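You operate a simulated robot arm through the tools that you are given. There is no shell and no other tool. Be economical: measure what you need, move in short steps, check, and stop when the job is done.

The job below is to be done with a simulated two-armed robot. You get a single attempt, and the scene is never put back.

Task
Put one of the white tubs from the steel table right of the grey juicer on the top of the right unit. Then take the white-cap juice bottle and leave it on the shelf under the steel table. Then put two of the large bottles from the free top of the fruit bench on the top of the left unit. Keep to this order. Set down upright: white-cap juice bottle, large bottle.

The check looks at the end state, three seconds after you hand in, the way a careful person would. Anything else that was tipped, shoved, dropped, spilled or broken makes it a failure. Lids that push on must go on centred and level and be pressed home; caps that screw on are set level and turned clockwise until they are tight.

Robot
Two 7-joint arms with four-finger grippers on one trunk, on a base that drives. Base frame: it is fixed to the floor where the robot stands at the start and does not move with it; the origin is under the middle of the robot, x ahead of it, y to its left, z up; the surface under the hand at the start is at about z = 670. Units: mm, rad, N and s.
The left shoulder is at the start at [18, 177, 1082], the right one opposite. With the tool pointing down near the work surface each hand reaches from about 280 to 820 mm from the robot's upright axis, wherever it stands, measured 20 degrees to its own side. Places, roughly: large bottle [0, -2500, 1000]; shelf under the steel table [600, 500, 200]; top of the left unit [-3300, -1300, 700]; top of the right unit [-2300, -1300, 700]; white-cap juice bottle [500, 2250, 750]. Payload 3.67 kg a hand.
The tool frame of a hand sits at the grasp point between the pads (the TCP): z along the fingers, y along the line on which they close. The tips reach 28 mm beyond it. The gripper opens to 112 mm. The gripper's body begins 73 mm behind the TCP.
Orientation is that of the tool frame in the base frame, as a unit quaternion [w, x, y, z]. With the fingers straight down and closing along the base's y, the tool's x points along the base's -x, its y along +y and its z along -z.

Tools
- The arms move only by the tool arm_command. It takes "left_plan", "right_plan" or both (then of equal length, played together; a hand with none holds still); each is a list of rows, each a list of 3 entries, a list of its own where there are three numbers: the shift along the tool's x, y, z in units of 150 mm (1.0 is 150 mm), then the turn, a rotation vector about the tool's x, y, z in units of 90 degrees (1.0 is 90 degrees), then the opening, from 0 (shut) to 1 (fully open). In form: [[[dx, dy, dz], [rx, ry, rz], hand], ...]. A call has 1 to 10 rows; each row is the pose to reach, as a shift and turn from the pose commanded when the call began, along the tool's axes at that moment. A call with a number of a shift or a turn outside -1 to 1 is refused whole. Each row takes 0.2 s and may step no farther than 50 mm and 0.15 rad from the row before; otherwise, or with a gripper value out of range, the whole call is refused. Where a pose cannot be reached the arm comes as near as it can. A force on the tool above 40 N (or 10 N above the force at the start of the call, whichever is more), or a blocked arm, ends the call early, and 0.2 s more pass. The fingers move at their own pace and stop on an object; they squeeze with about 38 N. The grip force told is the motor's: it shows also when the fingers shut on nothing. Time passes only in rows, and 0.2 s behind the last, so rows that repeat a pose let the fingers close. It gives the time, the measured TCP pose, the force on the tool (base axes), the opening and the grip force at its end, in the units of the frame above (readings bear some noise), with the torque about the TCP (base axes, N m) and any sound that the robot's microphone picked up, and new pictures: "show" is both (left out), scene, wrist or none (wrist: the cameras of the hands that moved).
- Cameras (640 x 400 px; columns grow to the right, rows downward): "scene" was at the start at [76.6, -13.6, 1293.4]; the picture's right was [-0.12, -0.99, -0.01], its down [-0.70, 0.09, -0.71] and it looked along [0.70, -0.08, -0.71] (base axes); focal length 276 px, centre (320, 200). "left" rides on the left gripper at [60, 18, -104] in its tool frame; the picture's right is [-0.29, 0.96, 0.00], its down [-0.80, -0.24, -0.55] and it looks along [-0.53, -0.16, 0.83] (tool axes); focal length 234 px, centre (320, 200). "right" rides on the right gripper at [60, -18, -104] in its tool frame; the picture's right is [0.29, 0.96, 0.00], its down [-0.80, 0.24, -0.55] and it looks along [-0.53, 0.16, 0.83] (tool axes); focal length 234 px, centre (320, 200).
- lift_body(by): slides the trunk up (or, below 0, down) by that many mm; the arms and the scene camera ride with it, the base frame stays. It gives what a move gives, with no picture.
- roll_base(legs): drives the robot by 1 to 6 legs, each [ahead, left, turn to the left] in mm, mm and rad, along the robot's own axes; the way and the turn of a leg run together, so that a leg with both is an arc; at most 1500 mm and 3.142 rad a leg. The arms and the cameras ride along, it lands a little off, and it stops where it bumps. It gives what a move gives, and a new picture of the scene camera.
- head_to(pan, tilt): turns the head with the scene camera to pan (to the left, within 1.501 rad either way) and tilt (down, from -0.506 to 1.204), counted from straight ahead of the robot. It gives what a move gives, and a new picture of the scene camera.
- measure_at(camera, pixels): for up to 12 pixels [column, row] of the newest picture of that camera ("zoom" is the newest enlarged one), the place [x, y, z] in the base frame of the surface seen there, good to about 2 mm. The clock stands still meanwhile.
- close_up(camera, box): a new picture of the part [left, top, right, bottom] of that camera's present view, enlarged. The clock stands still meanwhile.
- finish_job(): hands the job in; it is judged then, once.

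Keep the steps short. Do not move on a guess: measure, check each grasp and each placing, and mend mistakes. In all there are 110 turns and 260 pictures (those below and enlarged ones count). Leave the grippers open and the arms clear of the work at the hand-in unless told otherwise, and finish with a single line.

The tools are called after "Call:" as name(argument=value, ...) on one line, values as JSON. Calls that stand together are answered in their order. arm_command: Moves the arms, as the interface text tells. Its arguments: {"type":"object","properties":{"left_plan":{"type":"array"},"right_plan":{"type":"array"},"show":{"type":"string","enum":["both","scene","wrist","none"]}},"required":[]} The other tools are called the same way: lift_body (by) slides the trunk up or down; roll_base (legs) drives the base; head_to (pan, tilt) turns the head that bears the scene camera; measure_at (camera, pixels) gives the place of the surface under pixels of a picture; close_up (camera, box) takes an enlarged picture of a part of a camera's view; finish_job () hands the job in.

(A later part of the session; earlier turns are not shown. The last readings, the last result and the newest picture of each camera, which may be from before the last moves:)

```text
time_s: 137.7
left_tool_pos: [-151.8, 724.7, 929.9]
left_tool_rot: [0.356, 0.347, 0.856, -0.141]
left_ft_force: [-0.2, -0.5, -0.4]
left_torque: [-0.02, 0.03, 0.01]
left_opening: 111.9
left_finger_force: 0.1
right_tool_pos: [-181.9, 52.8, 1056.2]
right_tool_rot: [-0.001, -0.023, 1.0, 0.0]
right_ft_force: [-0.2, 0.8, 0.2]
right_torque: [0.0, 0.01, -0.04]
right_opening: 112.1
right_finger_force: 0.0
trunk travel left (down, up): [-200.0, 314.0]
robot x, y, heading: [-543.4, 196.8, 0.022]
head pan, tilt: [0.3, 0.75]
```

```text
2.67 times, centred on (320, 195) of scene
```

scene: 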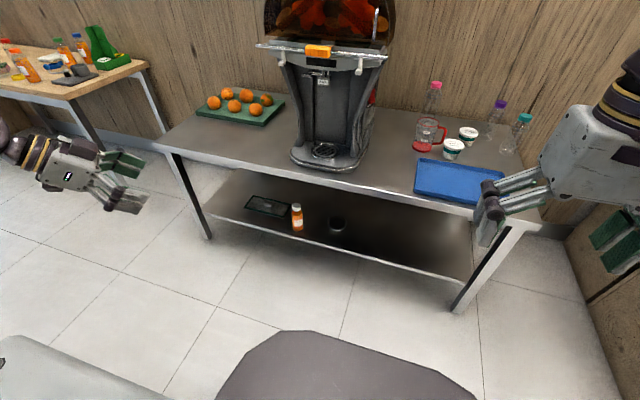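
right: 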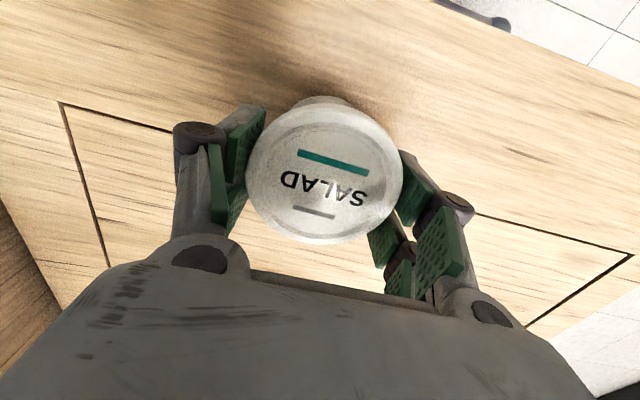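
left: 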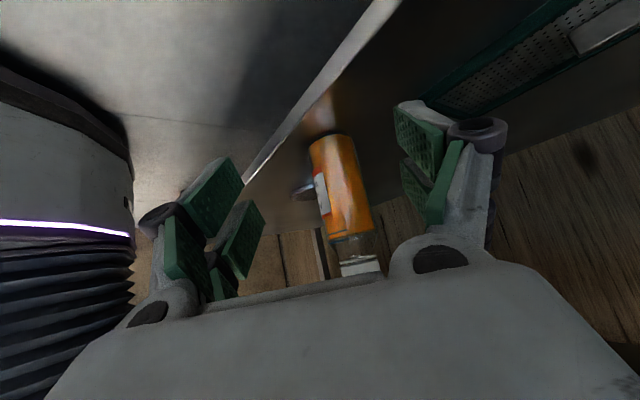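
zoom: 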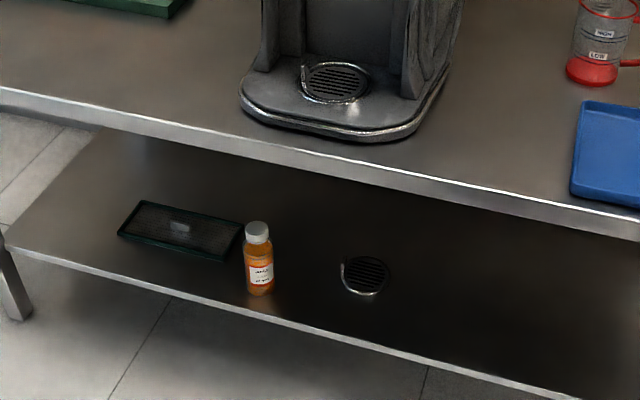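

Bottle placed upright. Bring the left hand back to pointing down and in towards the middle.

Call:
arm_command(left_plan=[[[-0.07, -0.09, 0.07], [-0.022, 0.053, -0.053], 1], [[-0.13, -0.19, 0.13], [-0.044, 0.105, -0.105], 1], [[-0.2, -0.28, 0.2], [-0.065, 0.158, -0.158], 1], [[-0.27, -0.38, 0.27], [-0.087, 0.211, -0.211], 1], [[-0.33, -0.47, 0.33], [-0.109, 0.263, -0.263], 1], [[-0.4, -0.57, 0.4], [-0.131, 0.316, -0.316], 1], [[-0.47, -0.66, 0.47], [-0.152, 0.369, -0.369], 1], [[-0.53, -0.76, 0.53], [-0.174, 0.421, -0.421], 1], [[-0.6, -0.85, 0.6], [-0.196, 0.474, -0.474], 1], [[-0.66, -0.94, 0.66], [-0.196, 0.474, -0.474], 1]], show="none")

Call:
arm_command(left_plan=[[[0, -0.3, -0.1], [0, 0, 0], 1], [[0, -0.6, -0.2], [0, 0, 0], 1], [[0, -0.9, -0.4], [0, 0, 0], 1]], show="none")

Call:
roll_base(legs=[[-350, 0, 0]])

```text
time_s: 139.9
left_tool_pos: [-147.9, 526.0, 932.9]
left_tool_rot: [0.0, -0.01, 1.0, 0.002]
left_ft_force: [0.7, -0.4, 3.5]
left_torque: [0.03, 0.01, -0.02]
left_opening: 112.2
left_finger_force: 0.0
right_tool_pos: [-182.8, 50.8, 1057.2]
right_tool_rot: [0.0, -0.022, 1.0, 0.001]
right_ft_force: [-0.1, -0.6, 0.4]
right_torque: [0.02, -0.07, -0.01]
right_opening: 111.9
right_finger_force: 0.1
trunk travel left (down, up): [-200.0, 314.0]
robot x, y, heading: [-544.4, 200.1, 0.031]
head pan, tilt: [0.3, 0.75]
```

```text
refused: row 3 steps farther than a row can; nothing moved
```

```text
time_s: 142.2
left_tool_pos: [-498.6, 519.0, 933.4]
left_tool_rot: [0.001, -0.01, 1.0, 0.002]
left_ft_force: [-1.0, 0.0, 1.0]
left_torque: [0.02, -0.04, 0.0]
left_opening: 112.1
left_finger_force: 0.0
right_tool_pos: [-531.6, 44.5, 1056.4]
right_tool_rot: [0.0, -0.022, 1.0, 0.002]
right_ft_force: [-0.8, -0.1, 1.1]
right_torque: [-0.02, -0.05, -0.01]
right_opening: 111.8
right_finger_force: 0.0
trunk travel left (down, up): [-200.0, 314.0]
robot x, y, heading: [-894.0, 187.0, 0.024]
head pan, tilt: [0.3, 0.75]
```

scene: 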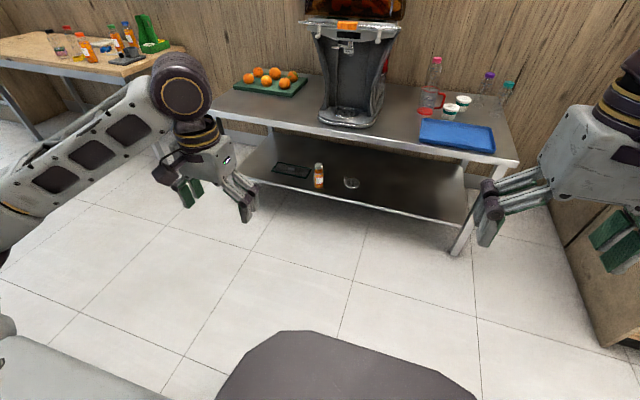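

Now slide right to y≈−2450 for the large bottles.

Call:
roll_base(legs=[[0, -1350, -0.024], [0, -1300, 0]])

Call:
head_to(pan=0, tilt=0.5)

Call:
close_up(camera="scene", box=[160, 80, 480, 280])

```text
time_s: 155.8
left_tool_pos: [-495.6, -2209.4, 933.1]
left_tool_rot: [0.001, 0.01, 1.0, 0.002]
left_ft_force: [-0.3, 0.4, -0.3]
left_torque: [0.02, 0.0, 0.0]
left_opening: 112.1
left_finger_force: 0.1
right_tool_pos: [-545.3, -2680.9, 1056.2]
right_tool_rot: [-0.001, -0.004, 1.0, 0.002]
right_ft_force: [-0.5, -0.2, 0.1]
right_torque: [0.01, -0.04, -0.02]
right_opening: 111.9
right_finger_force: 0.0
trunk travel left (down, up): [-200.0, 314.0]
robot x, y, heading: [-909.4, -2521.1, -0.016]
head pan, tilt: [0.3, 0.75]
```

scene: 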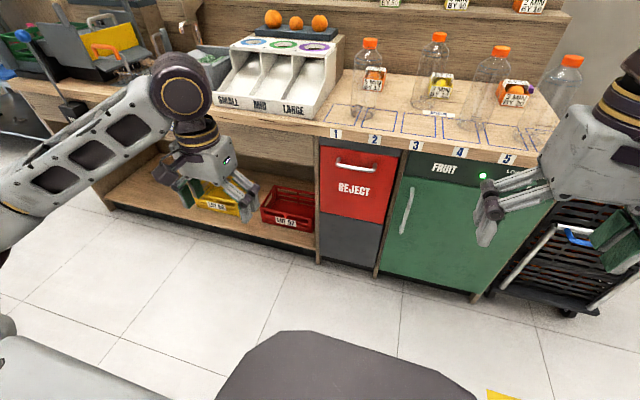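

```text
time_s: 156.6
left_tool_pos: [-493.9, -2209.2, 931.8]
left_tool_rot: [0.002, 0.009, 1.0, 0.003]
left_ft_force: [-1.2, 0.5, 0.1]
left_torque: [0.0, 0.03, -0.01]
left_opening: 112.0
left_finger_force: 0.0
right_tool_pos: [-546.0, -2680.4, 1057.7]
right_tool_rot: [0.0, -0.003, 1.0, 0.001]
right_ft_force: [0.6, -0.6, -0.6]
right_torque: [0.0, -0.01, 0.01]
right_opening: 111.9
right_finger_force: 0.1
trunk travel left (down, up): [-200.0, 314.0]
robot x, y, heading: [-907.1, -2523.7, -0.018]
head pan, tilt: [0.0, 0.499]
```

scene: 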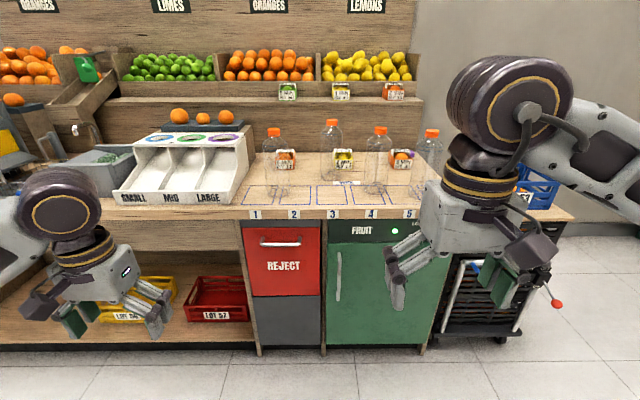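

```text
2.00 times, centred on (320, 180) of scene
```

zoom: 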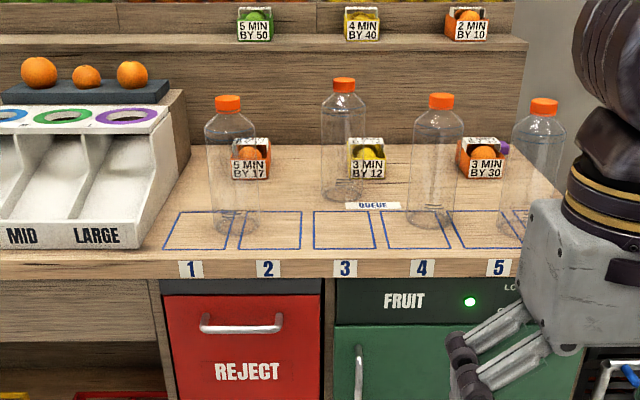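

Call:
measure_at(camera="zoom", pixels=[[228, 98], [218, 104], [238, 104], [344, 81], [441, 97], [431, 103], [451, 103], [544, 101], [236, 225], [432, 218], [346, 195], [300, 265]])

Call:
measure_at(camera="zoom", pixels=[[205, 150], [255, 130], [411, 135], [464, 135], [250, 160], [365, 160], [480, 165], [160, 150], [520, 205], [415, 180], [462, 180]])

```text
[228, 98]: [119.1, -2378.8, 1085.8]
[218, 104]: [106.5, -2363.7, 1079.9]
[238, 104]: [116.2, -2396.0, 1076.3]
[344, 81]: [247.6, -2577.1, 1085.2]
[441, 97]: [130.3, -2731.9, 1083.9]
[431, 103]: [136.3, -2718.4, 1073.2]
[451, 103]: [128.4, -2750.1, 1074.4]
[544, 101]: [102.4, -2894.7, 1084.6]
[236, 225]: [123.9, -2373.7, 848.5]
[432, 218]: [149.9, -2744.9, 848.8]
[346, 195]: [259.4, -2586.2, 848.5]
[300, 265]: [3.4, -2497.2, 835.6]
```

```text
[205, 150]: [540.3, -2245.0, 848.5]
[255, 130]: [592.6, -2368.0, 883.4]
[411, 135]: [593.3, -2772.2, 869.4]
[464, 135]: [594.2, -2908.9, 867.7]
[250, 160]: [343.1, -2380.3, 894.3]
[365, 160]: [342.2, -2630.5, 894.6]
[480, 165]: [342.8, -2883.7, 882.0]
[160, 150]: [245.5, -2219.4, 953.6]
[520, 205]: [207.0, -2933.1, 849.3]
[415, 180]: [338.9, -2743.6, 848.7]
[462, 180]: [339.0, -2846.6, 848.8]
```

Four large bottles; I choose A at about (120, −2379) with the left hand and C at about (138, −2734) with the right hand. I pitch both hands forward (30° below horizontal) here, well clear of the bench.

Call:
arm_command(left_plan=[[[0.05, -0.11, -0.02], [0, -0.083, 0], 1], [[0.1, -0.23, -0.03], [0, -0.167, 0], 1], [[0.15, -0.34, -0.05], [0, -0.25, 0], 1], [[0.2, -0.46, -0.06], [0, -0.333, 0], 1], [[0.25, -0.57, -0.08], [0, -0.417, 0], 1], [[0.3, -0.68, -0.09], [0, -0.5, 0], 1], [[0.35, -0.8, -0.11], [0, -0.583, 0], 1], [[0.4, -0.913, -0.12], [0, -0.667, 0], 1], [[0.4, -0.913, -0.12], [0, -0.667, 0], 1]], right_plan=[[[0.01, -0.02, 0.09], [0, -0.083, 0], 1], [[0.02, -0.03, 0.18], [0, -0.167, 0], 1], [[0.03, -0.05, 0.27], [0, -0.25, 0], 1], [[0.04, -0.07, 0.36], [0, -0.333, 0], 1], [[0.05, -0.08, 0.44], [0, -0.417, 0], 1], [[0.06, -0.1, 0.53], [0, -0.5, 0], 1], [[0.06, -0.12, 0.62], [0, -0.583, 0], 1], [[0.07, -0.133, 0.71], [0, -0.667, 0], 1], [[0.07, -0.133, 0.71], [0, -0.667, 0], 1]])

```text
time_s: 158.6
left_tool_pos: [-438.5, -2455.1, 950.8]
left_tool_rot: [0.503, 0.006, 0.864, -0.003]
left_ft_force: [5.1, 11.6, 11.9]
left_torque: [-1.22, 0.46, 0.13]
left_opening: 107.8
left_finger_force: 0.1
left hand out of reach, approached as far as the arm can: row 3, 4, 5, 6, 7, 8, 9
right_tool_pos: [-438.4, -2600.7, 943.6]
right_tool_rot: [0.499, -0.004, 0.867, 0.003]
right_ft_force: [-5.7, -11.7, -12.2]
right_torque: [-0.52, -0.49, 0.69]
right_opening: 107.0
right_finger_force: 0.0
right hand out of reach, approached as far as the arm can: row 3, 4, 5, 6, 7, 8, 9
trunk travel left (down, up): [-200.0, 314.0]
robot x, y, heading: [-906.4, -2518.6, -0.005]
head pan, tilt: [0.0, 0.499]
```

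scene: 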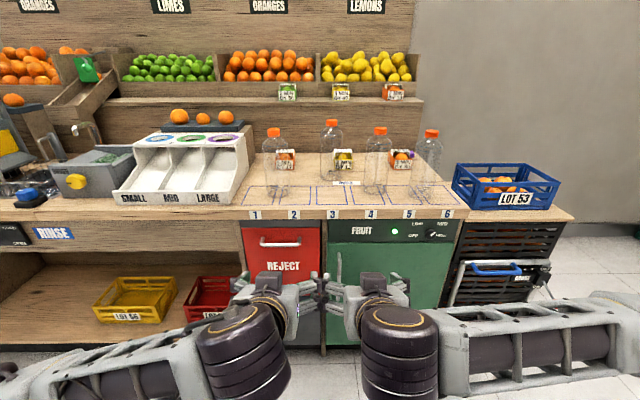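
right: 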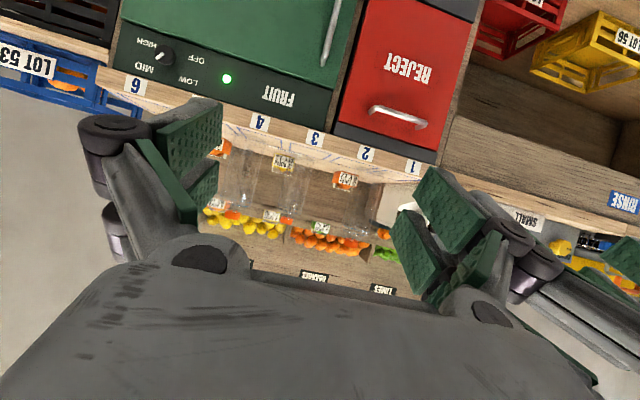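
left: 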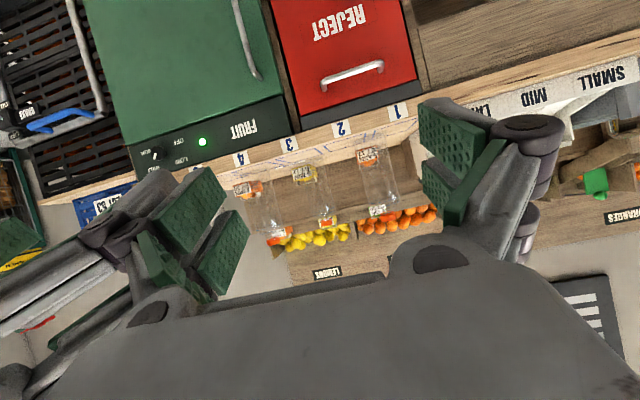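

The hands cannot fold that close; they lie near each other in the middle. I extend both forward 150 and outward to free them.

Call:
arm_command(left_plan=[[[-0.05, 0.15, 0.08], [0, 0, 0], 1], [[-0.15, 0.3, 0.26], [0, 0, 0], 1], [[-0.25, 0.35, 0.44], [0, 0, 0], 1], [[-0.35, 0.4, 0.62], [0, 0, 0], 1], [[-0.5, 0.4, 0.866], [0, 0, 0], 1], [[-0.5, 0.4, 0.866], [0, 0, 0], 1]], right_plan=[[[-0.05, -0.15, 0.08], [0, 0, 0], 1], [[-0.15, -0.3, 0.26], [0, 0, 0], 1], [[-0.25, -0.35, 0.44], [0, 0, 0], 1], [[-0.35, -0.4, 0.62], [0, 0, 0], 1], [[-0.5, -0.4, 0.866], [0, 0, 0], 1], [[-0.5, -0.4, 0.866], [0, 0, 0], 1]], show="scene")

```text
time_s: 160.0
left_tool_pos: [-291.6, -2403.5, 950.0]
left_tool_rot: [0.502, 0.009, 0.865, -0.003]
left_ft_force: [0.4, -0.1, 0.6]
left_torque: [0.02, -0.01, 0.01]
left_opening: 112.1
left_finger_force: 0.0
right_tool_pos: [-290.4, -2655.2, 945.0]
right_tool_rot: [0.501, -0.003, 0.866, 0.003]
right_ft_force: [-0.5, -0.2, 0.6]
right_torque: [0.0, 0.03, 0.03]
right_opening: 111.9
right_finger_force: 0.1
trunk travel left (down, up): [-200.0, 314.0]
robot x, y, heading: [-907.5, -2525.2, -0.006]
head pan, tilt: [0.0, 0.499]
```

scene: 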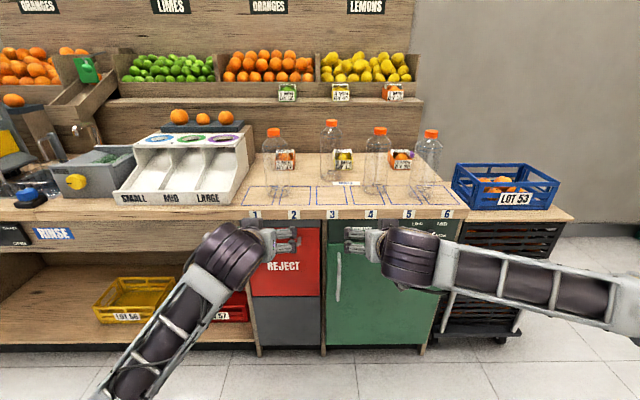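

Hands are free. Spread them to ±177 of the robot's middle line, and check where the left forearm is.

Call:
arm_command(left_plan=[[[0, 0.2, 0], [0, 0, 0], 1], [[0, 0.37, 0], [0, 0, 0], 1], [[0, 0.37, 0], [0, 0, 0], 1]], right_plan=[[[0, -0.2, -0.02], [0, 0, 0], 1], [[0.02, -0.31, -0.03], [0, 0, 0], 1], [[0.02, -0.31, -0.03], [0, 0, 0], 1]], show="scene")

Call:
measure_at(camera="scene", pixels=[[230, 255], [190, 300], [130, 375], [420, 250], [500, 275], [590, 305]])

```text
time_s: 160.8
left_tool_pos: [-292.9, -2348.4, 947.1]
left_tool_rot: [0.502, 0.009, 0.865, -0.003]
left_ft_force: [-0.5, -0.2, 0.8]
left_torque: [-0.02, -0.01, 0.01]
left_opening: 111.8
left_finger_force: 0.1
right_tool_pos: [-294.2, -2704.0, 942.0]
right_tool_rot: [0.499, -0.002, 0.867, 0.002]
right_ft_force: [1.4, 0.8, 0.0]
right_torque: [0.01, -0.03, 0.02]
right_opening: 112.2
right_finger_force: 0.1
trunk travel left (down, up): [-200.0, 314.0]
robot x, y, heading: [-905.6, -2517.5, -0.01]
head pan, tilt: [0.0, 0.499]
```

scene: 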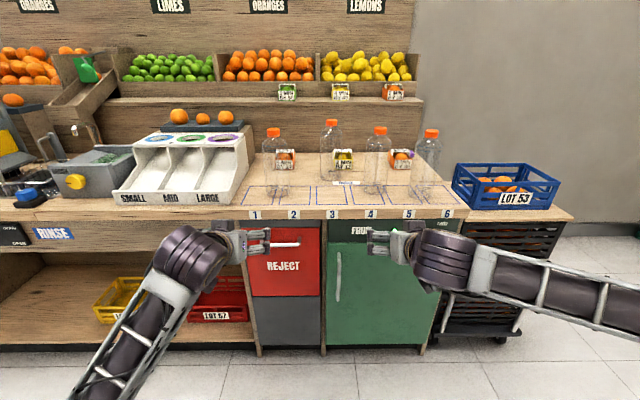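

```text
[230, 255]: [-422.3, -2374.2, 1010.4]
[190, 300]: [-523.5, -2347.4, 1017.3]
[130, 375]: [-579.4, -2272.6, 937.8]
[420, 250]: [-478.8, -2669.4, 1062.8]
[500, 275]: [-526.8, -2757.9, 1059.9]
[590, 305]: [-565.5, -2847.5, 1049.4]
```

Drive ahead 290, right 31.

Call:
roll_base(legs=[[290, -31, 0.008]])

Call:
close_up(camera="scene", box=[180, 100, 480, 290])

```text
time_s: 162.9
left_tool_pos: [0.6, -2380.0, 947.0]
left_tool_rot: [0.5, 0.009, 0.866, -0.003]
left_ft_force: [1.0, 1.1, 0.1]
left_torque: [0.01, 0.0, -0.05]
left_opening: 112.0
left_finger_force: 0.1
right_tool_pos: [2.5, -2736.2, 942.2]
right_tool_rot: [0.5, -0.003, 0.866, 0.003]
right_ft_force: [1.0, 0.3, 0.3]
right_torque: [0.04, 0.04, 0.0]
right_opening: 112.0
right_finger_force: 0.0
trunk travel left (down, up): [-200.0, 314.0]
robot x, y, heading: [-611.7, -2551.8, -0.006]
head pan, tilt: [0.0, 0.499]
```

scene: 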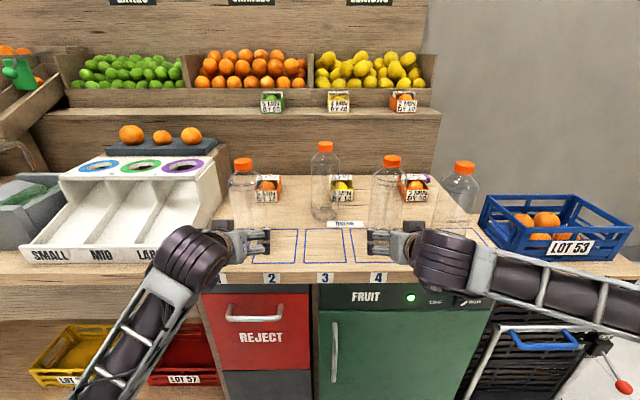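

```text
2.11 times, centred on (330, 195) of scene
```

zoom: 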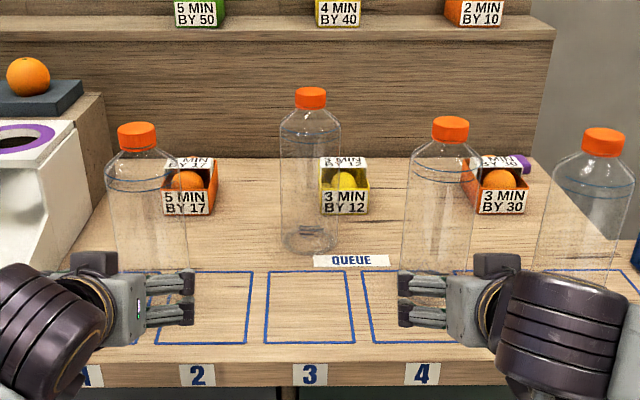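

Call:
measure_at(camera="zoom", pixels=[[136, 126], [119, 136], [155, 136], [137, 145], [450, 120], [433, 130], [468, 130], [450, 139], [149, 268], [170, 283], [420, 283], [450, 270]])

Call:
close_up(camera="left", box=[0, 0, 640, 400])

Call:
close_up(camera="right", box=[0, 0, 640, 400])

```text
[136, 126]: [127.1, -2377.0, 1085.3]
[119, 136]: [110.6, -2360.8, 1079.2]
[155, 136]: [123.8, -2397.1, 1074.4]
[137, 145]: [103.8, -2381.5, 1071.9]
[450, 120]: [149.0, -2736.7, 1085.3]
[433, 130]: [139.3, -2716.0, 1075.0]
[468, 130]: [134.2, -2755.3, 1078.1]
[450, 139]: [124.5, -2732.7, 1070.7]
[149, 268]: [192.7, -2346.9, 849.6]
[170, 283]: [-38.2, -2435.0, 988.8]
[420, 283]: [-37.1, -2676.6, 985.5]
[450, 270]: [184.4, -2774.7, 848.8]
```

```text
1.00 times, centred on (320, 200) of left (not enlarged: the box is as wide or as high as the picture)
```

zoom: 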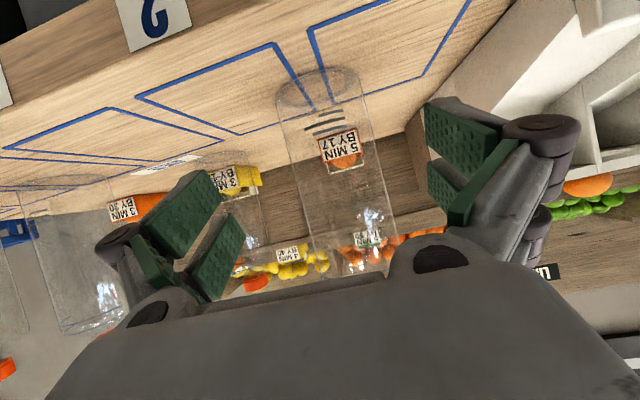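

```text
1.00 times, centred on (320, 200) of right (not enlarged: the box is as wide or as high as the picture)
```

zoom: 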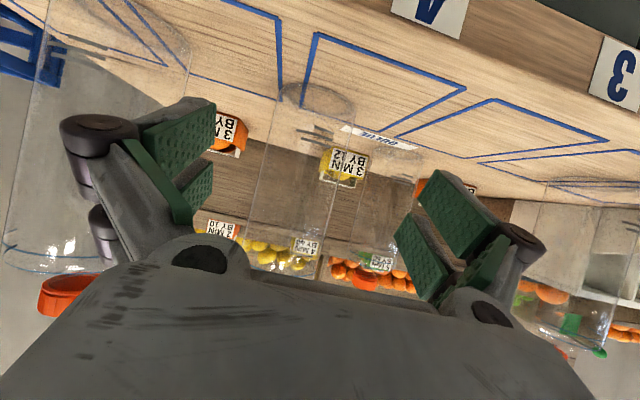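

Alignment in y is good (A −2379, C −2736). Advance: left 123 mm, right 141 mm horizontally.

Call:
arm_command(left_plan=[[[-0.1, 0, 0.173], [0, 0, 0], 1], [[-0.2, 0, 0.346], [0, 0, 0], 1], [[-0.28, 0, 0.485], [0, 0, 0], 1], [[-0.35, 0, 0.606], [0, 0, 0], 1], [[-0.41, 0, 0.71], [0, 0, 0], 1], [[-0.41, 0, 0.71], [0, 0, 0], 1]], right_plan=[[[-0.1, 0, 0.173], [0, 0, 0], 1], [[-0.2, 0, 0.346], [0, 0, 0], 1], [[-0.3, 0, 0.52], [0, 0, 0], 1], [[-0.4, 0, 0.693], [0, 0, 0], 1], [[-0.47, 0, 0.814], [0, 0, 0], 1], [[-0.47, 0, 0.814], [0, 0, 0], 1]])

```text
time_s: 164.3
left_tool_pos: [123.8, -2380.9, 948.0]
left_tool_rot: [0.502, 0.008, 0.865, -0.003]
left_ft_force: [-0.8, 0.1, 0.1]
left_torque: [-0.01, 0.01, 0.03]
left_opening: 112.0
left_finger_force: 0.0
right_tool_pos: [142.2, -2731.6, 943.4]
right_tool_rot: [0.5, -0.004, 0.866, 0.004]
right_ft_force: [0.4, -0.2, 0.5]
right_torque: [0.0, -0.01, -0.01]
right_opening: 112.1
right_finger_force: 0.0
trunk travel left (down, up): [-200.0, 314.0]
robot x, y, heading: [-611.4, -2556.3, -0.008]
head pan, tilt: [0.0, 0.499]
```

scene: 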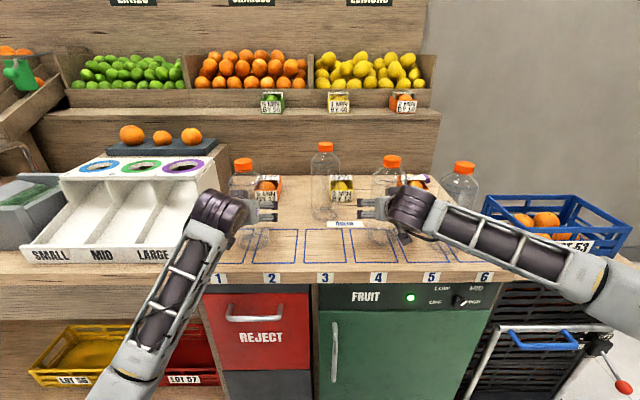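
right: 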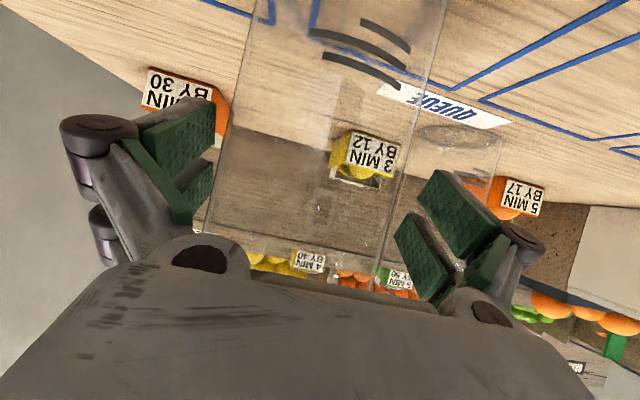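
left: 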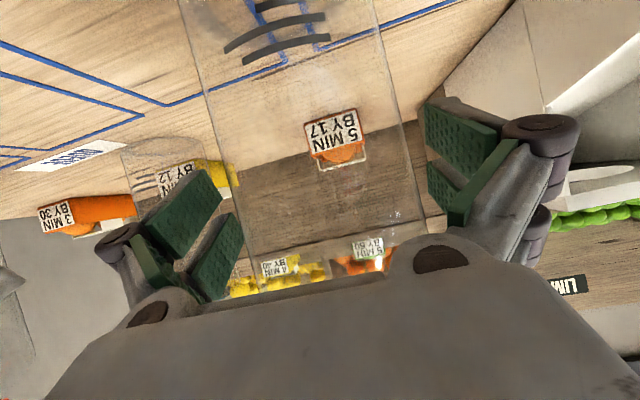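

Both bottles lie between the pads. Close both hands.

Call:
arm_command(left_plan=[[[0, 0, 0], [0, 0, 0], 0.6], [[0, 0, 0], [0, 0, 0], 0.55], [[0, 0, 0], [0, 0, 0], 0.5], [[0, 0, 0], [0, 0, 0], 0.5]], right_plan=[[[0, 0, 0], [0, 0, 0], 0.6], [[0, 0, 0], [0, 0, 0], 0.55], [[0, 0, 0], [0, 0, 0], 0.5], [[0, 0, 0], [0, 0, 0], 0.5]])

```text
time_s: 165.3
left_tool_pos: [123.3, -2380.0, 947.2]
left_tool_rot: [0.501, 0.008, 0.865, -0.003]
left_ft_force: [0.0, 0.0, 0.2]
left_torque: [0.03, 0.08, 0.01]
left_opening: 83.8
left_finger_force: 37.9
right_tool_pos: [141.5, -2731.2, 943.4]
right_tool_rot: [0.5, -0.004, 0.866, 0.004]
right_ft_force: [0.8, 0.3, 0.1]
right_torque: [-0.01, 0.02, -0.03]
right_opening: 83.9
right_finger_force: 38.4
trunk travel left (down, up): [-200.0, 314.0]
robot x, y, heading: [-611.8, -2558.6, -0.009]
head pan, tilt: [0.0, 0.499]
```

scene: 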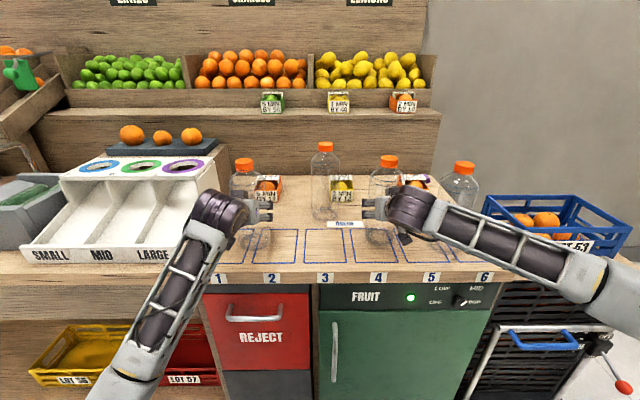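
right: 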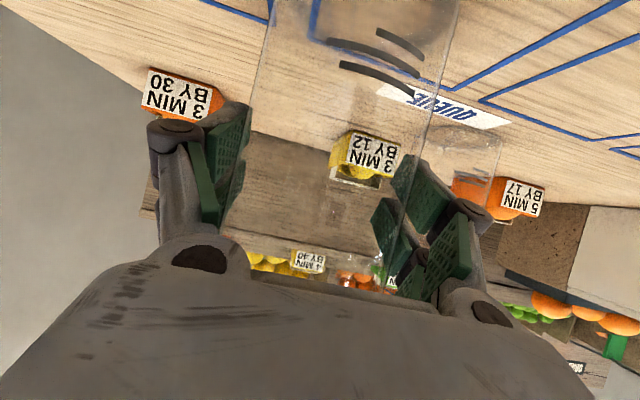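
left: 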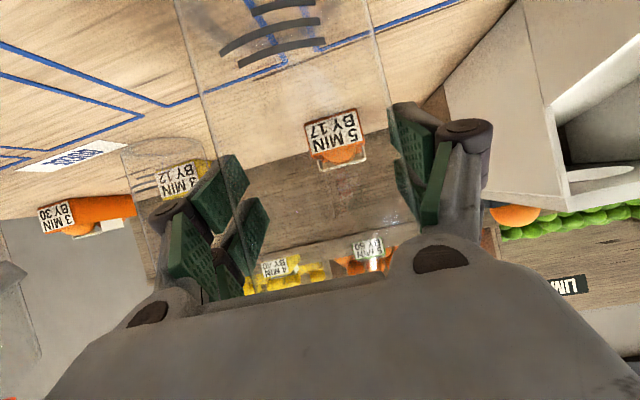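

Both held (84 mm, 38 N). Lift the trunk 100 mm and check, then back off.

Call:
lift_body(by=100)

Call:
roll_base(legs=[[-650, 0, 0]])

```text
time_s: 166.6
left_tool_pos: [125.1, -2380.1, 1045.7]
left_tool_rot: [0.501, 0.008, 0.865, -0.002]
left_ft_force: [-0.1, -0.3, 0.1]
left_torque: [0.0, -0.05, -0.01]
left_opening: 83.8
left_finger_force: 38.3
right_tool_pos: [141.8, -2731.8, 1041.0]
right_tool_rot: [0.499, -0.003, 0.867, 0.003]
right_ft_force: [0.4, -0.3, -0.5]
right_torque: [-0.02, -0.01, -0.03]
right_opening: 83.8
right_finger_force: 38.2
trunk travel left (down, up): [-300.0, 214.0]
robot x, y, heading: [-609.1, -2553.8, -0.009]
head pan, tilt: [0.0, 0.499]
```

```text
time_s: 170.3
left_tool_pos: [-528.9, -2375.3, 1046.1]
left_tool_rot: [0.501, 0.009, 0.865, -0.003]
left_ft_force: [0.4, 1.6, -0.4]
left_torque: [0.0, 0.03, 0.02]
left_opening: 83.4
left_finger_force: 38.5
right_tool_pos: [-509.7, -2726.9, 1041.4]
right_tool_rot: [0.499, -0.002, 0.866, 0.004]
right_ft_force: [-1.2, 0.2, -0.1]
right_torque: [0.0, 0.0, -0.03]
right_opening: 83.9
right_finger_force: 38.1
trunk travel left (down, up): [-300.0, 214.0]
robot x, y, heading: [-1264.3, -2548.2, -0.011]
head pan, tilt: [0.0, 0.499]
```

scene: 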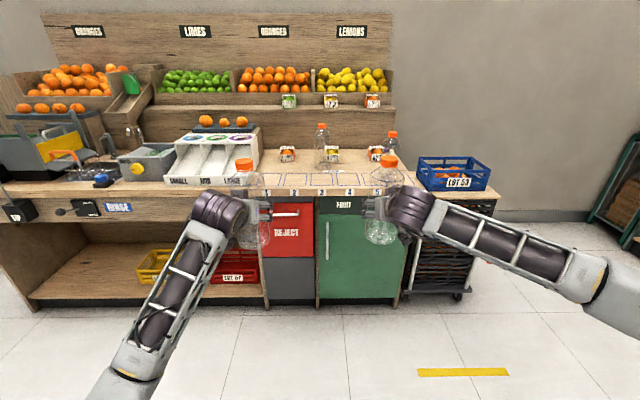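

Both come along. Turn left to face +y, then slide left some and look at the units.

Call:
roll_base(legs=[[0, 0, 1.581], [0, 1000, 0]])

Call:
head_to(pan=0.5, tilt=0.4)

```text
time_s: 179.8
left_tool_pos: [-2431.4, -1778.7, 1047.9]
left_tool_rot: [0.359, -0.602, 0.621, 0.35]
left_ft_force: [-0.7, -0.8, -0.4]
left_torque: [-0.01, 0.04, 0.03]
left_opening: 83.6
left_finger_force: 38.1
right_tool_pos: [-2080.1, -1765.0, 1041.2]
right_tool_rot: [0.353, -0.611, 0.615, 0.353]
right_ft_force: [0.0, 1.1, -0.3]
right_torque: [0.0, 0.0, 0.0]
right_opening: 84.0
right_finger_force: 37.6
trunk travel left (down, up): [-300.0, 214.0]
robot x, y, heading: [-2265.3, -2514.4, 1.552]
head pan, tilt: [0.0, 0.499]
```

scene: 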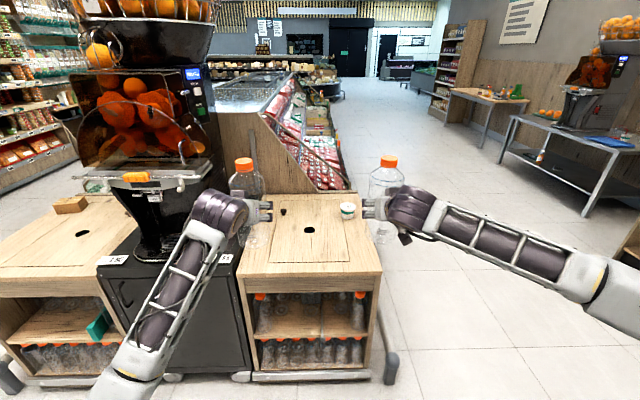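

```text
time_s: 180.7
left_tool_pos: [-2429.3, -1778.0, 1046.6]
left_tool_rot: [0.359, -0.601, 0.622, 0.35]
left_ft_force: [-0.5, -0.5, -0.3]
left_torque: [0.0, 0.02, -0.04]
left_opening: 84.1
left_finger_force: 38.4
right_tool_pos: [-2078.6, -1764.8, 1040.8]
right_tool_rot: [0.353, -0.61, 0.615, 0.353]
right_ft_force: [0.3, 0.4, 0.0]
right_torque: [-0.02, 0.02, -0.01]
right_opening: 84.0
right_finger_force: 38.0
trunk travel left (down, up): [-300.0, 214.0]
robot x, y, heading: [-2268.4, -2515.0, 1.546]
head pan, tilt: [0.499, 0.4]
```

scene: 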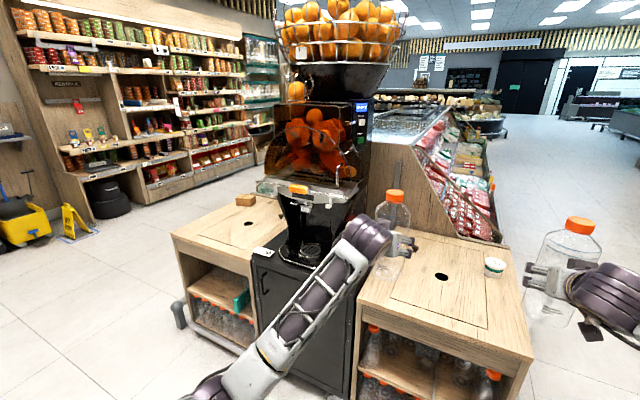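

Call:
measure_at(camera="scene", pixels=[[175, 238], [240, 272], [248, 222], [283, 208], [243, 201], [180, 315], [230, 345], [215, 230], [265, 240], [494, 260], [255, 252]])

Call:
close_up(camera="scene", box=[150, 180, 350, 380])

```text
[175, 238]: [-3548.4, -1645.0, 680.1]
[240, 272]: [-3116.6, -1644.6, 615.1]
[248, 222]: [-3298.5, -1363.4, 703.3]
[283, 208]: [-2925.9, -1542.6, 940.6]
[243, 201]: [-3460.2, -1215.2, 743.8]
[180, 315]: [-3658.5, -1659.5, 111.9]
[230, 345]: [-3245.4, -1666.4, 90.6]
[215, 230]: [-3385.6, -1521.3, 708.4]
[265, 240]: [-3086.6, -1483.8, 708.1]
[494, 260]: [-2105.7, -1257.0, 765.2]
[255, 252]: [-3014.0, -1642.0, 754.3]
```

```text
2.00 times, centred on (250, 280) of scene
```

zoom: 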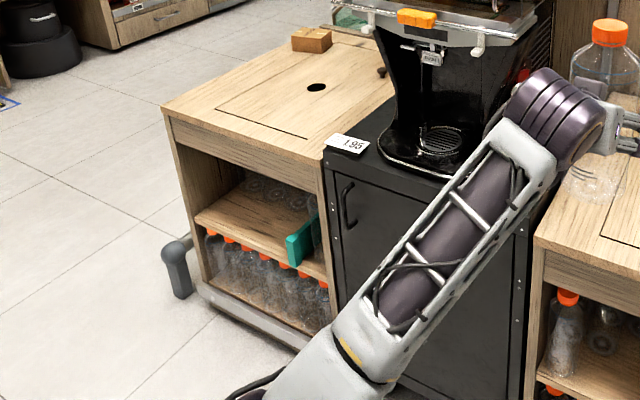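

Left unit top z≈708, about x −3550…−3060, front edge y≈−1645, free in front. I back off 200, slide left 1030, straighten.

Call:
roll_base(legs=[[-200, 0, 0.025], [0, 1030, 0]])

Call:
head_to(pan=0, tilt=0.55)

```text
time_s: 187.5
left_tool_pos: [-3495.2, -1993.8, 1046.5]
left_tool_rot: [-0.353, 0.612, -0.611, -0.357]
left_ft_force: [-0.1, 0.1, -1.2]
left_torque: [-0.01, 0.01, 0.01]
left_opening: 83.9
left_finger_force: 38.0
right_tool_pos: [-3142.5, -1967.3, 1040.4]
right_tool_rot: [-0.346, 0.622, -0.604, -0.359]
right_ft_force: [0.4, 0.3, -0.1]
right_torque: [-0.01, -0.02, -0.01]
right_opening: 84.1
right_finger_force: 37.9
trunk travel left (down, up): [-300.0, 214.0]
robot x, y, heading: [-3305.4, -2721.2, 1.582]
head pan, tilt: [0.499, 0.4]
```

scene: 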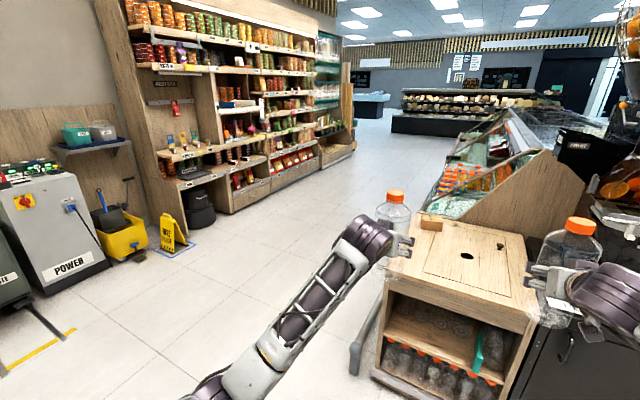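

```text
time_s: 188.4
left_tool_pos: [-3494.5, -1993.2, 1046.3]
left_tool_rot: [-0.353, 0.612, -0.612, -0.356]
left_ft_force: [-0.5, -0.3, -0.9]
left_torque: [-0.04, 0.01, 0.01]
left_opening: 83.9
left_finger_force: 38.3
right_tool_pos: [-3143.1, -1967.0, 1041.0]
right_tool_rot: [-0.347, 0.621, -0.604, -0.359]
right_ft_force: [0.1, -0.2, -0.8]
right_torque: [0.01, -0.05, -0.04]
right_opening: 84.1
right_finger_force: 37.8
trunk travel left (down, up): [-300.0, 214.0]
robot x, y, heading: [-3305.4, -2722.3, 1.582]
head pan, tilt: [0.0, 0.55]
```

scene: 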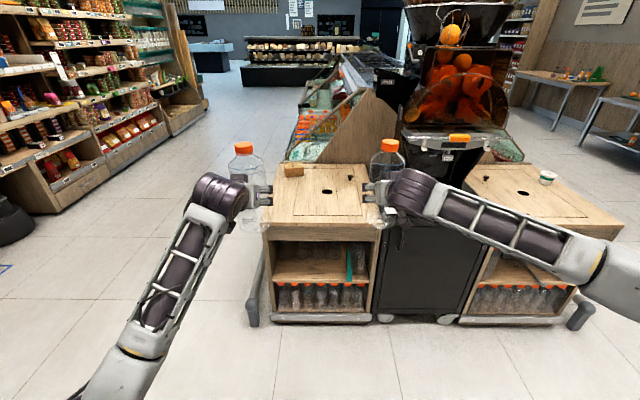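

Call:
measure_at(camera="scene", pixels=[[272, 222], [274, 210], [340, 220], [366, 220], [372, 215], [292, 170], [326, 192], [350, 178], [300, 318], [250, 320], [285, 185]])

Call:
close_up(camera="scene", box=[220, 130, 440, 270])

```text
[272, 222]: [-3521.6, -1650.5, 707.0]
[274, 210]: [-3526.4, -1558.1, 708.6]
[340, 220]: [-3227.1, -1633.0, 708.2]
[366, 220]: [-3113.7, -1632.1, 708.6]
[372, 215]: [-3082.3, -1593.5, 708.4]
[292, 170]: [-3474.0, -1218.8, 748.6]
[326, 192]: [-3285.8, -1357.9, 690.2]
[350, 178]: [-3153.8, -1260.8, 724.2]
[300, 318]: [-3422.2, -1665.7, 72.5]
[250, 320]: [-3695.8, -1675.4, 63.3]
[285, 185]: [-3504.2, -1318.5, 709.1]
```

```text
2.86 times, centred on (330, 200) of scene
```

zoom: 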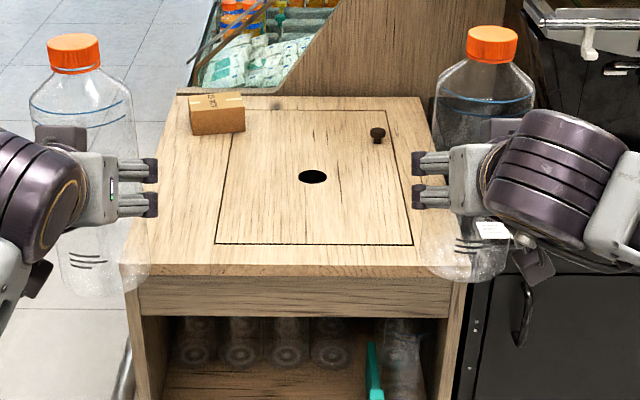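

Unit top spans x ≈ −3560…−3060. Bring both hands inward (to x −3435 and −3185), then drive ahead 423.

Call:
arm_command(left_plan=[[[0, -0.2, 0], [0, 0, 0], 0.5], [[0, -0.4, 0], [0, 0, 0], 0.5], [[0, -0.4, 0], [0, 0, 0], 0.5]], right_plan=[[[0, 0.14, 0], [0, 0, 0], 0.5], [[0, 0.28, 0], [0, 0, 0], 0.5], [[0, 0.28, 0], [0, 0, 0], 0.5]], show="none")

Call:
roll_base(legs=[[423, 0, -0.01]])

```text
time_s: 189.2
left_tool_pos: [-3436.0, -1994.8, 1047.9]
left_tool_rot: [-0.353, 0.613, -0.61, -0.357]
left_ft_force: [0.2, 0.4, -0.5]
left_torque: [-0.01, 0.0, 0.01]
left_opening: 83.9
left_finger_force: 38.2
right_tool_pos: [-3185.8, -1968.2, 1040.8]
right_tool_rot: [-0.347, 0.621, -0.604, -0.359]
right_ft_force: [-0.1, -0.8, -0.9]
right_torque: [-0.01, -0.04, -0.01]
right_opening: 83.9
right_finger_force: 37.4
trunk travel left (down, up): [-300.0, 214.0]
robot x, y, heading: [-3306.0, -2722.9, 1.581]
head pan, tilt: [0.0, 0.55]
```

```text
time_s: 191.9
left_tool_pos: [-3446.5, -1571.5, 1048.4]
left_tool_rot: [-0.352, 0.614, -0.609, -0.358]
left_ft_force: [-0.1, 0.2, -0.3]
left_torque: [-0.03, -0.02, 0.03]
left_opening: 83.9
left_finger_force: 37.3
right_tool_pos: [-3196.3, -1543.0, 1039.3]
right_tool_rot: [-0.346, 0.623, -0.602, -0.36]
right_ft_force: [0.3, 0.2, -0.9]
right_torque: [-0.02, 0.03, -0.04]
right_opening: 84.3
right_finger_force: 38.0
trunk travel left (down, up): [-300.0, 214.0]
robot x, y, heading: [-3312.1, -2301.3, 1.588]
head pan, tilt: [0.0, 0.55]
```

scene: 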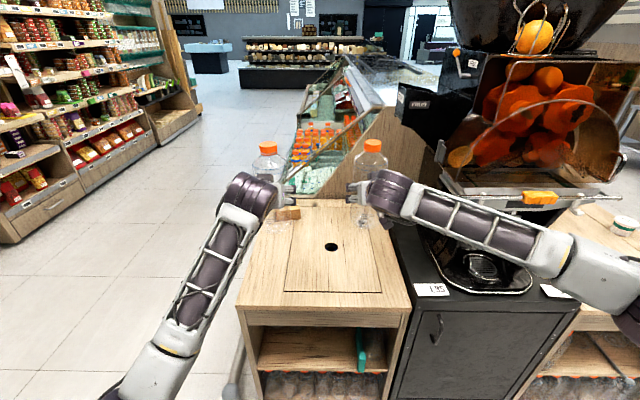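

Both bottles are over the unit. Lower the trunk 225 (bottoms then ≈ 12–17 mm above the top).

Call:
lift_body(by=-225)

Call:
head_to(pan=0, tilt=0.6)

Call:
close_up(camera="scene", box=[200, 80, 440, 260])

```text
time_s: 194.3
left_tool_pos: [-3447.5, -1572.2, 821.9]
left_tool_rot: [-0.352, 0.614, -0.61, -0.357]
left_ft_force: [-0.3, 0.2, -1.4]
left_torque: [0.01, 0.04, 0.03]
left_opening: 83.8
left_finger_force: 37.7
right_tool_pos: [-3196.3, -1543.4, 814.6]
right_tool_rot: [-0.347, 0.622, -0.602, -0.361]
right_ft_force: [-0.2, 0.2, -0.5]
right_torque: [-0.01, 0.01, 0.01]
right_opening: 84.0
right_finger_force: 38.4
trunk travel left (down, up): [-75.0, 439.0]
robot x, y, heading: [-3307.9, -2300.6, 1.589]
head pan, tilt: [0.0, 0.55]
```

```text
time_s: 194.9
left_tool_pos: [-3447.1, -1570.3, 821.4]
left_tool_rot: [-0.352, 0.613, -0.61, -0.357]
left_ft_force: [0.1, 0.1, 0.0]
left_torque: [-0.03, 0.01, 0.0]
left_opening: 83.5
left_finger_force: 38.4
right_tool_pos: [-3196.5, -1543.3, 814.8]
right_tool_rot: [-0.346, 0.623, -0.602, -0.361]
right_ft_force: [-0.3, -0.4, -1.3]
right_torque: [0.0, -0.01, 0.0]
right_opening: 84.0
right_finger_force: 37.8
trunk travel left (down, up): [-75.0, 439.0]
robot x, y, heading: [-3309.7, -2302.0, 1.59]
head pan, tilt: [0.0, 0.6]
```

scene: 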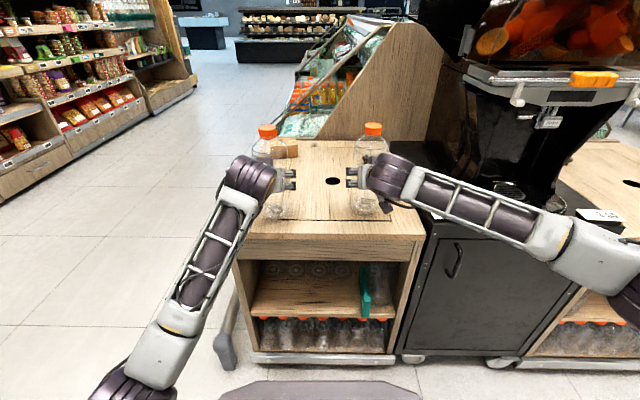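

```text
2.22 times, centred on (320, 170) of scene
```

zoom: 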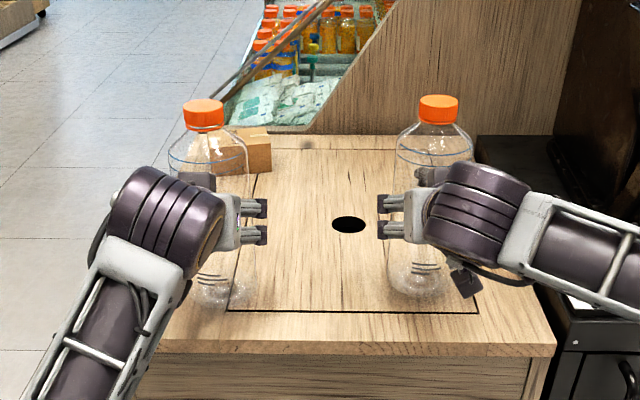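

Lower left 12 mm and right 9 mm by arm.

Call:
arm_command(left_plan=[[[0.035, 0, 0.02], [0, 0, 0], 0.5], [[0.055, 0, 0.032], [0, 0, 0], 0.5], [[0.0693, 0, 0.04], [0, 0, 0], 0.5], [[0.0693, 0, 0.04], [0, 0, 0], 0.5]], right_plan=[[[0.026, 0, 0.015], [0, 0, 0], 0.5], [[0.04, 0, 0.023], [0, 0, 0], 0.5], [[0.052, 0, 0.03], [0, 0, 0], 0.5], [[0.052, 0, 0.03], [0, 0, 0], 0.5]], show="none")

Call:
arm_command(left_plan=[[[0.006, 0, 0.0033], [0, 0, 0], 0.5], [[0.0115, 0, 0.0067], [0, 0, 0], 0.5], [[0.0115, 0, 0.0067], [0, 0, 0], 0.5]], right_plan=[[[0.006, 0, 0.0033], [0, 0, 0], 0.5], [[0.0115, 0, 0.0067], [0, 0, 0], 0.5], [[0.0115, 0, 0.0067], [0, 0, 0], 0.5]], show="none")

```text
time_s: 195.9
left_tool_pos: [-3445.8, -1571.5, 809.0]
left_tool_rot: [-0.353, 0.614, -0.61, -0.357]
left_ft_force: [-0.7, -0.1, -1.1]
left_torque: [0.0, -0.01, -0.01]
left_opening: 83.7
left_finger_force: 37.6
right_tool_pos: [-3196.9, -1542.3, 804.4]
right_tool_rot: [-0.346, 0.623, -0.602, -0.36]
right_ft_force: [0.5, -0.2, 0.0]
right_torque: [-0.01, 0.0, 0.01]
right_opening: 83.9
right_finger_force: 37.9
trunk travel left (down, up): [-75.0, 439.0]
robot x, y, heading: [-3314.6, -2301.1, 1.587]
head pan, tilt: [0.0, 0.6]
```

```text
time_s: 196.7
left_tool_pos: [-3446.5, -1572.2, 807.9]
left_tool_rot: [-0.352, 0.614, -0.609, -0.358]
left_ft_force: [-0.2, -0.1, 0.4]
left_torque: [0.02, -0.02, 0.0]
left_opening: 83.8
left_finger_force: 38.0
right_tool_pos: [-3196.8, -1541.0, 802.7]
right_tool_rot: [-0.346, 0.623, -0.602, -0.36]
right_ft_force: [-0.4, 0.2, -0.1]
right_torque: [0.0, 0.01, 0.01]
right_opening: 84.2
right_finger_force: 37.8
trunk travel left (down, up): [-75.0, 439.0]
robot x, y, heading: [-3311.2, -2301.0, 1.589]
head pan, tilt: [0.0, 0.6]
```

No contact yet. Another 2 mm in small steps.

Call:
arm_command(left_plan=[[[0.006, 0, 0.0033], [0, 0, 0], 0.5], [[0.0115, 0, 0.0067], [0, 0, 0], 0.5], [[0.0115, 0, 0.0067], [0, 0, 0], 0.5]], right_plan=[[[0.006, 0, 0.0033], [0, 0, 0], 0.5], [[0.0115, 0, 0.0067], [0, 0, 0], 0.5], [[0.0115, 0, 0.0067], [0, 0, 0], 0.5]], show="none")

Call:
close_up(camera="scene", box=[230, 100, 420, 230])

```text
time_s: 197.5
left_tool_pos: [-3445.5, -1573.6, 807.5]
left_tool_rot: [-0.353, 0.614, -0.609, -0.358]
left_ft_force: [0.7, 1.9, 5.5]
left_torque: [0.02, 0.04, -0.01]
left_opening: 83.6
left_finger_force: 37.7
right_tool_pos: [-3195.5, -1543.9, 802.1]
right_tool_rot: [-0.347, 0.622, -0.602, -0.362]
right_ft_force: [-0.1, 1.3, 3.5]
right_torque: [0.22, 0.08, -0.03]
right_opening: 84.0
right_finger_force: 38.5
trunk travel left (down, up): [-75.0, 439.0]
robot x, y, heading: [-3311.8, -2300.6, 1.587]
head pan, tilt: [0.0, 0.6]
```

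```text
3.08 times, centred on (325, 165) of scene
```

zoom: 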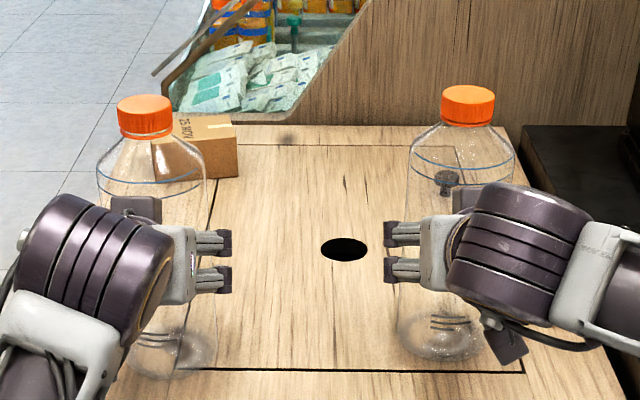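

Both touch (≈6 N and 4 N). Open both hands in place.

Call:
arm_command(left_plan=[[[0, 0, 0], [0, 0, 0], 0.8], [[0, 0, 0], [0, 0, 0], 1], [[0, 0, 0], [0, 0, 0], 1], [[0, 0, 0], [0, 0, 0], 1]], right_plan=[[[0, 0, 0], [0, 0, 0], 0.8], [[0, 0, 0], [0, 0, 0], 1], [[0, 0, 0], [0, 0, 0], 1], [[0, 0, 0], [0, 0, 0], 1]])

```text
time_s: 198.5
left_tool_pos: [-3446.5, -1572.9, 806.2]
left_tool_rot: [-0.351, 0.614, -0.609, -0.358]
left_ft_force: [-0.5, 0.4, -0.4]
left_torque: [-0.01, -0.01, 0.03]
left_opening: 112.2
left_finger_force: 0.0
right_tool_pos: [-3196.5, -1543.1, 799.8]
right_tool_rot: [-0.346, 0.623, -0.602, -0.361]
right_ft_force: [-0.1, -0.1, 0.6]
right_torque: [0.01, 0.01, 0.0]
right_opening: 112.0
right_finger_force: 0.0
trunk travel left (down, up): [-75.0, 439.0]
robot x, y, heading: [-3310.9, -2300.1, 1.586]
head pan, tilt: [0.0, 0.6]
```

scene: 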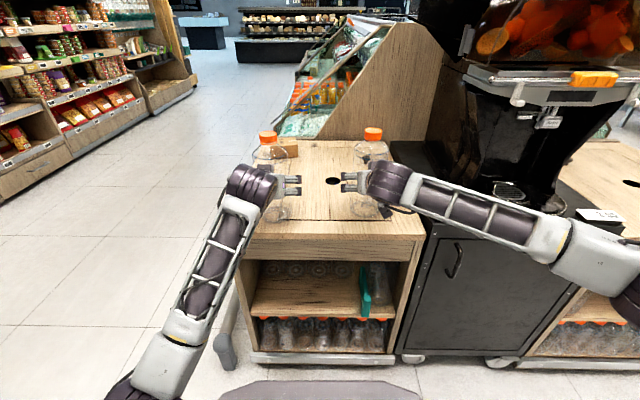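
right: 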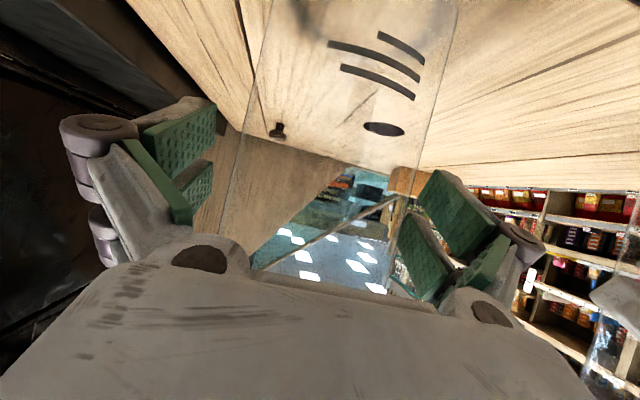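
left: 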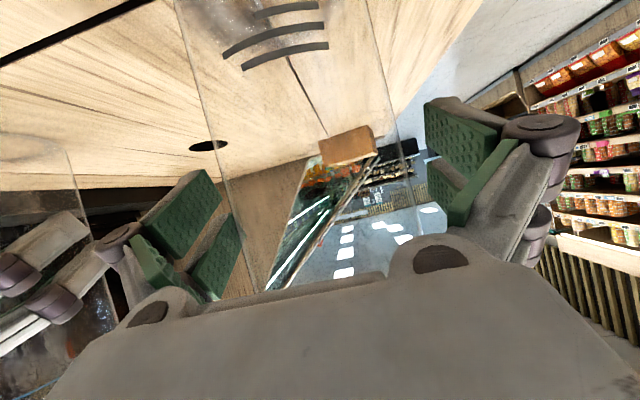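

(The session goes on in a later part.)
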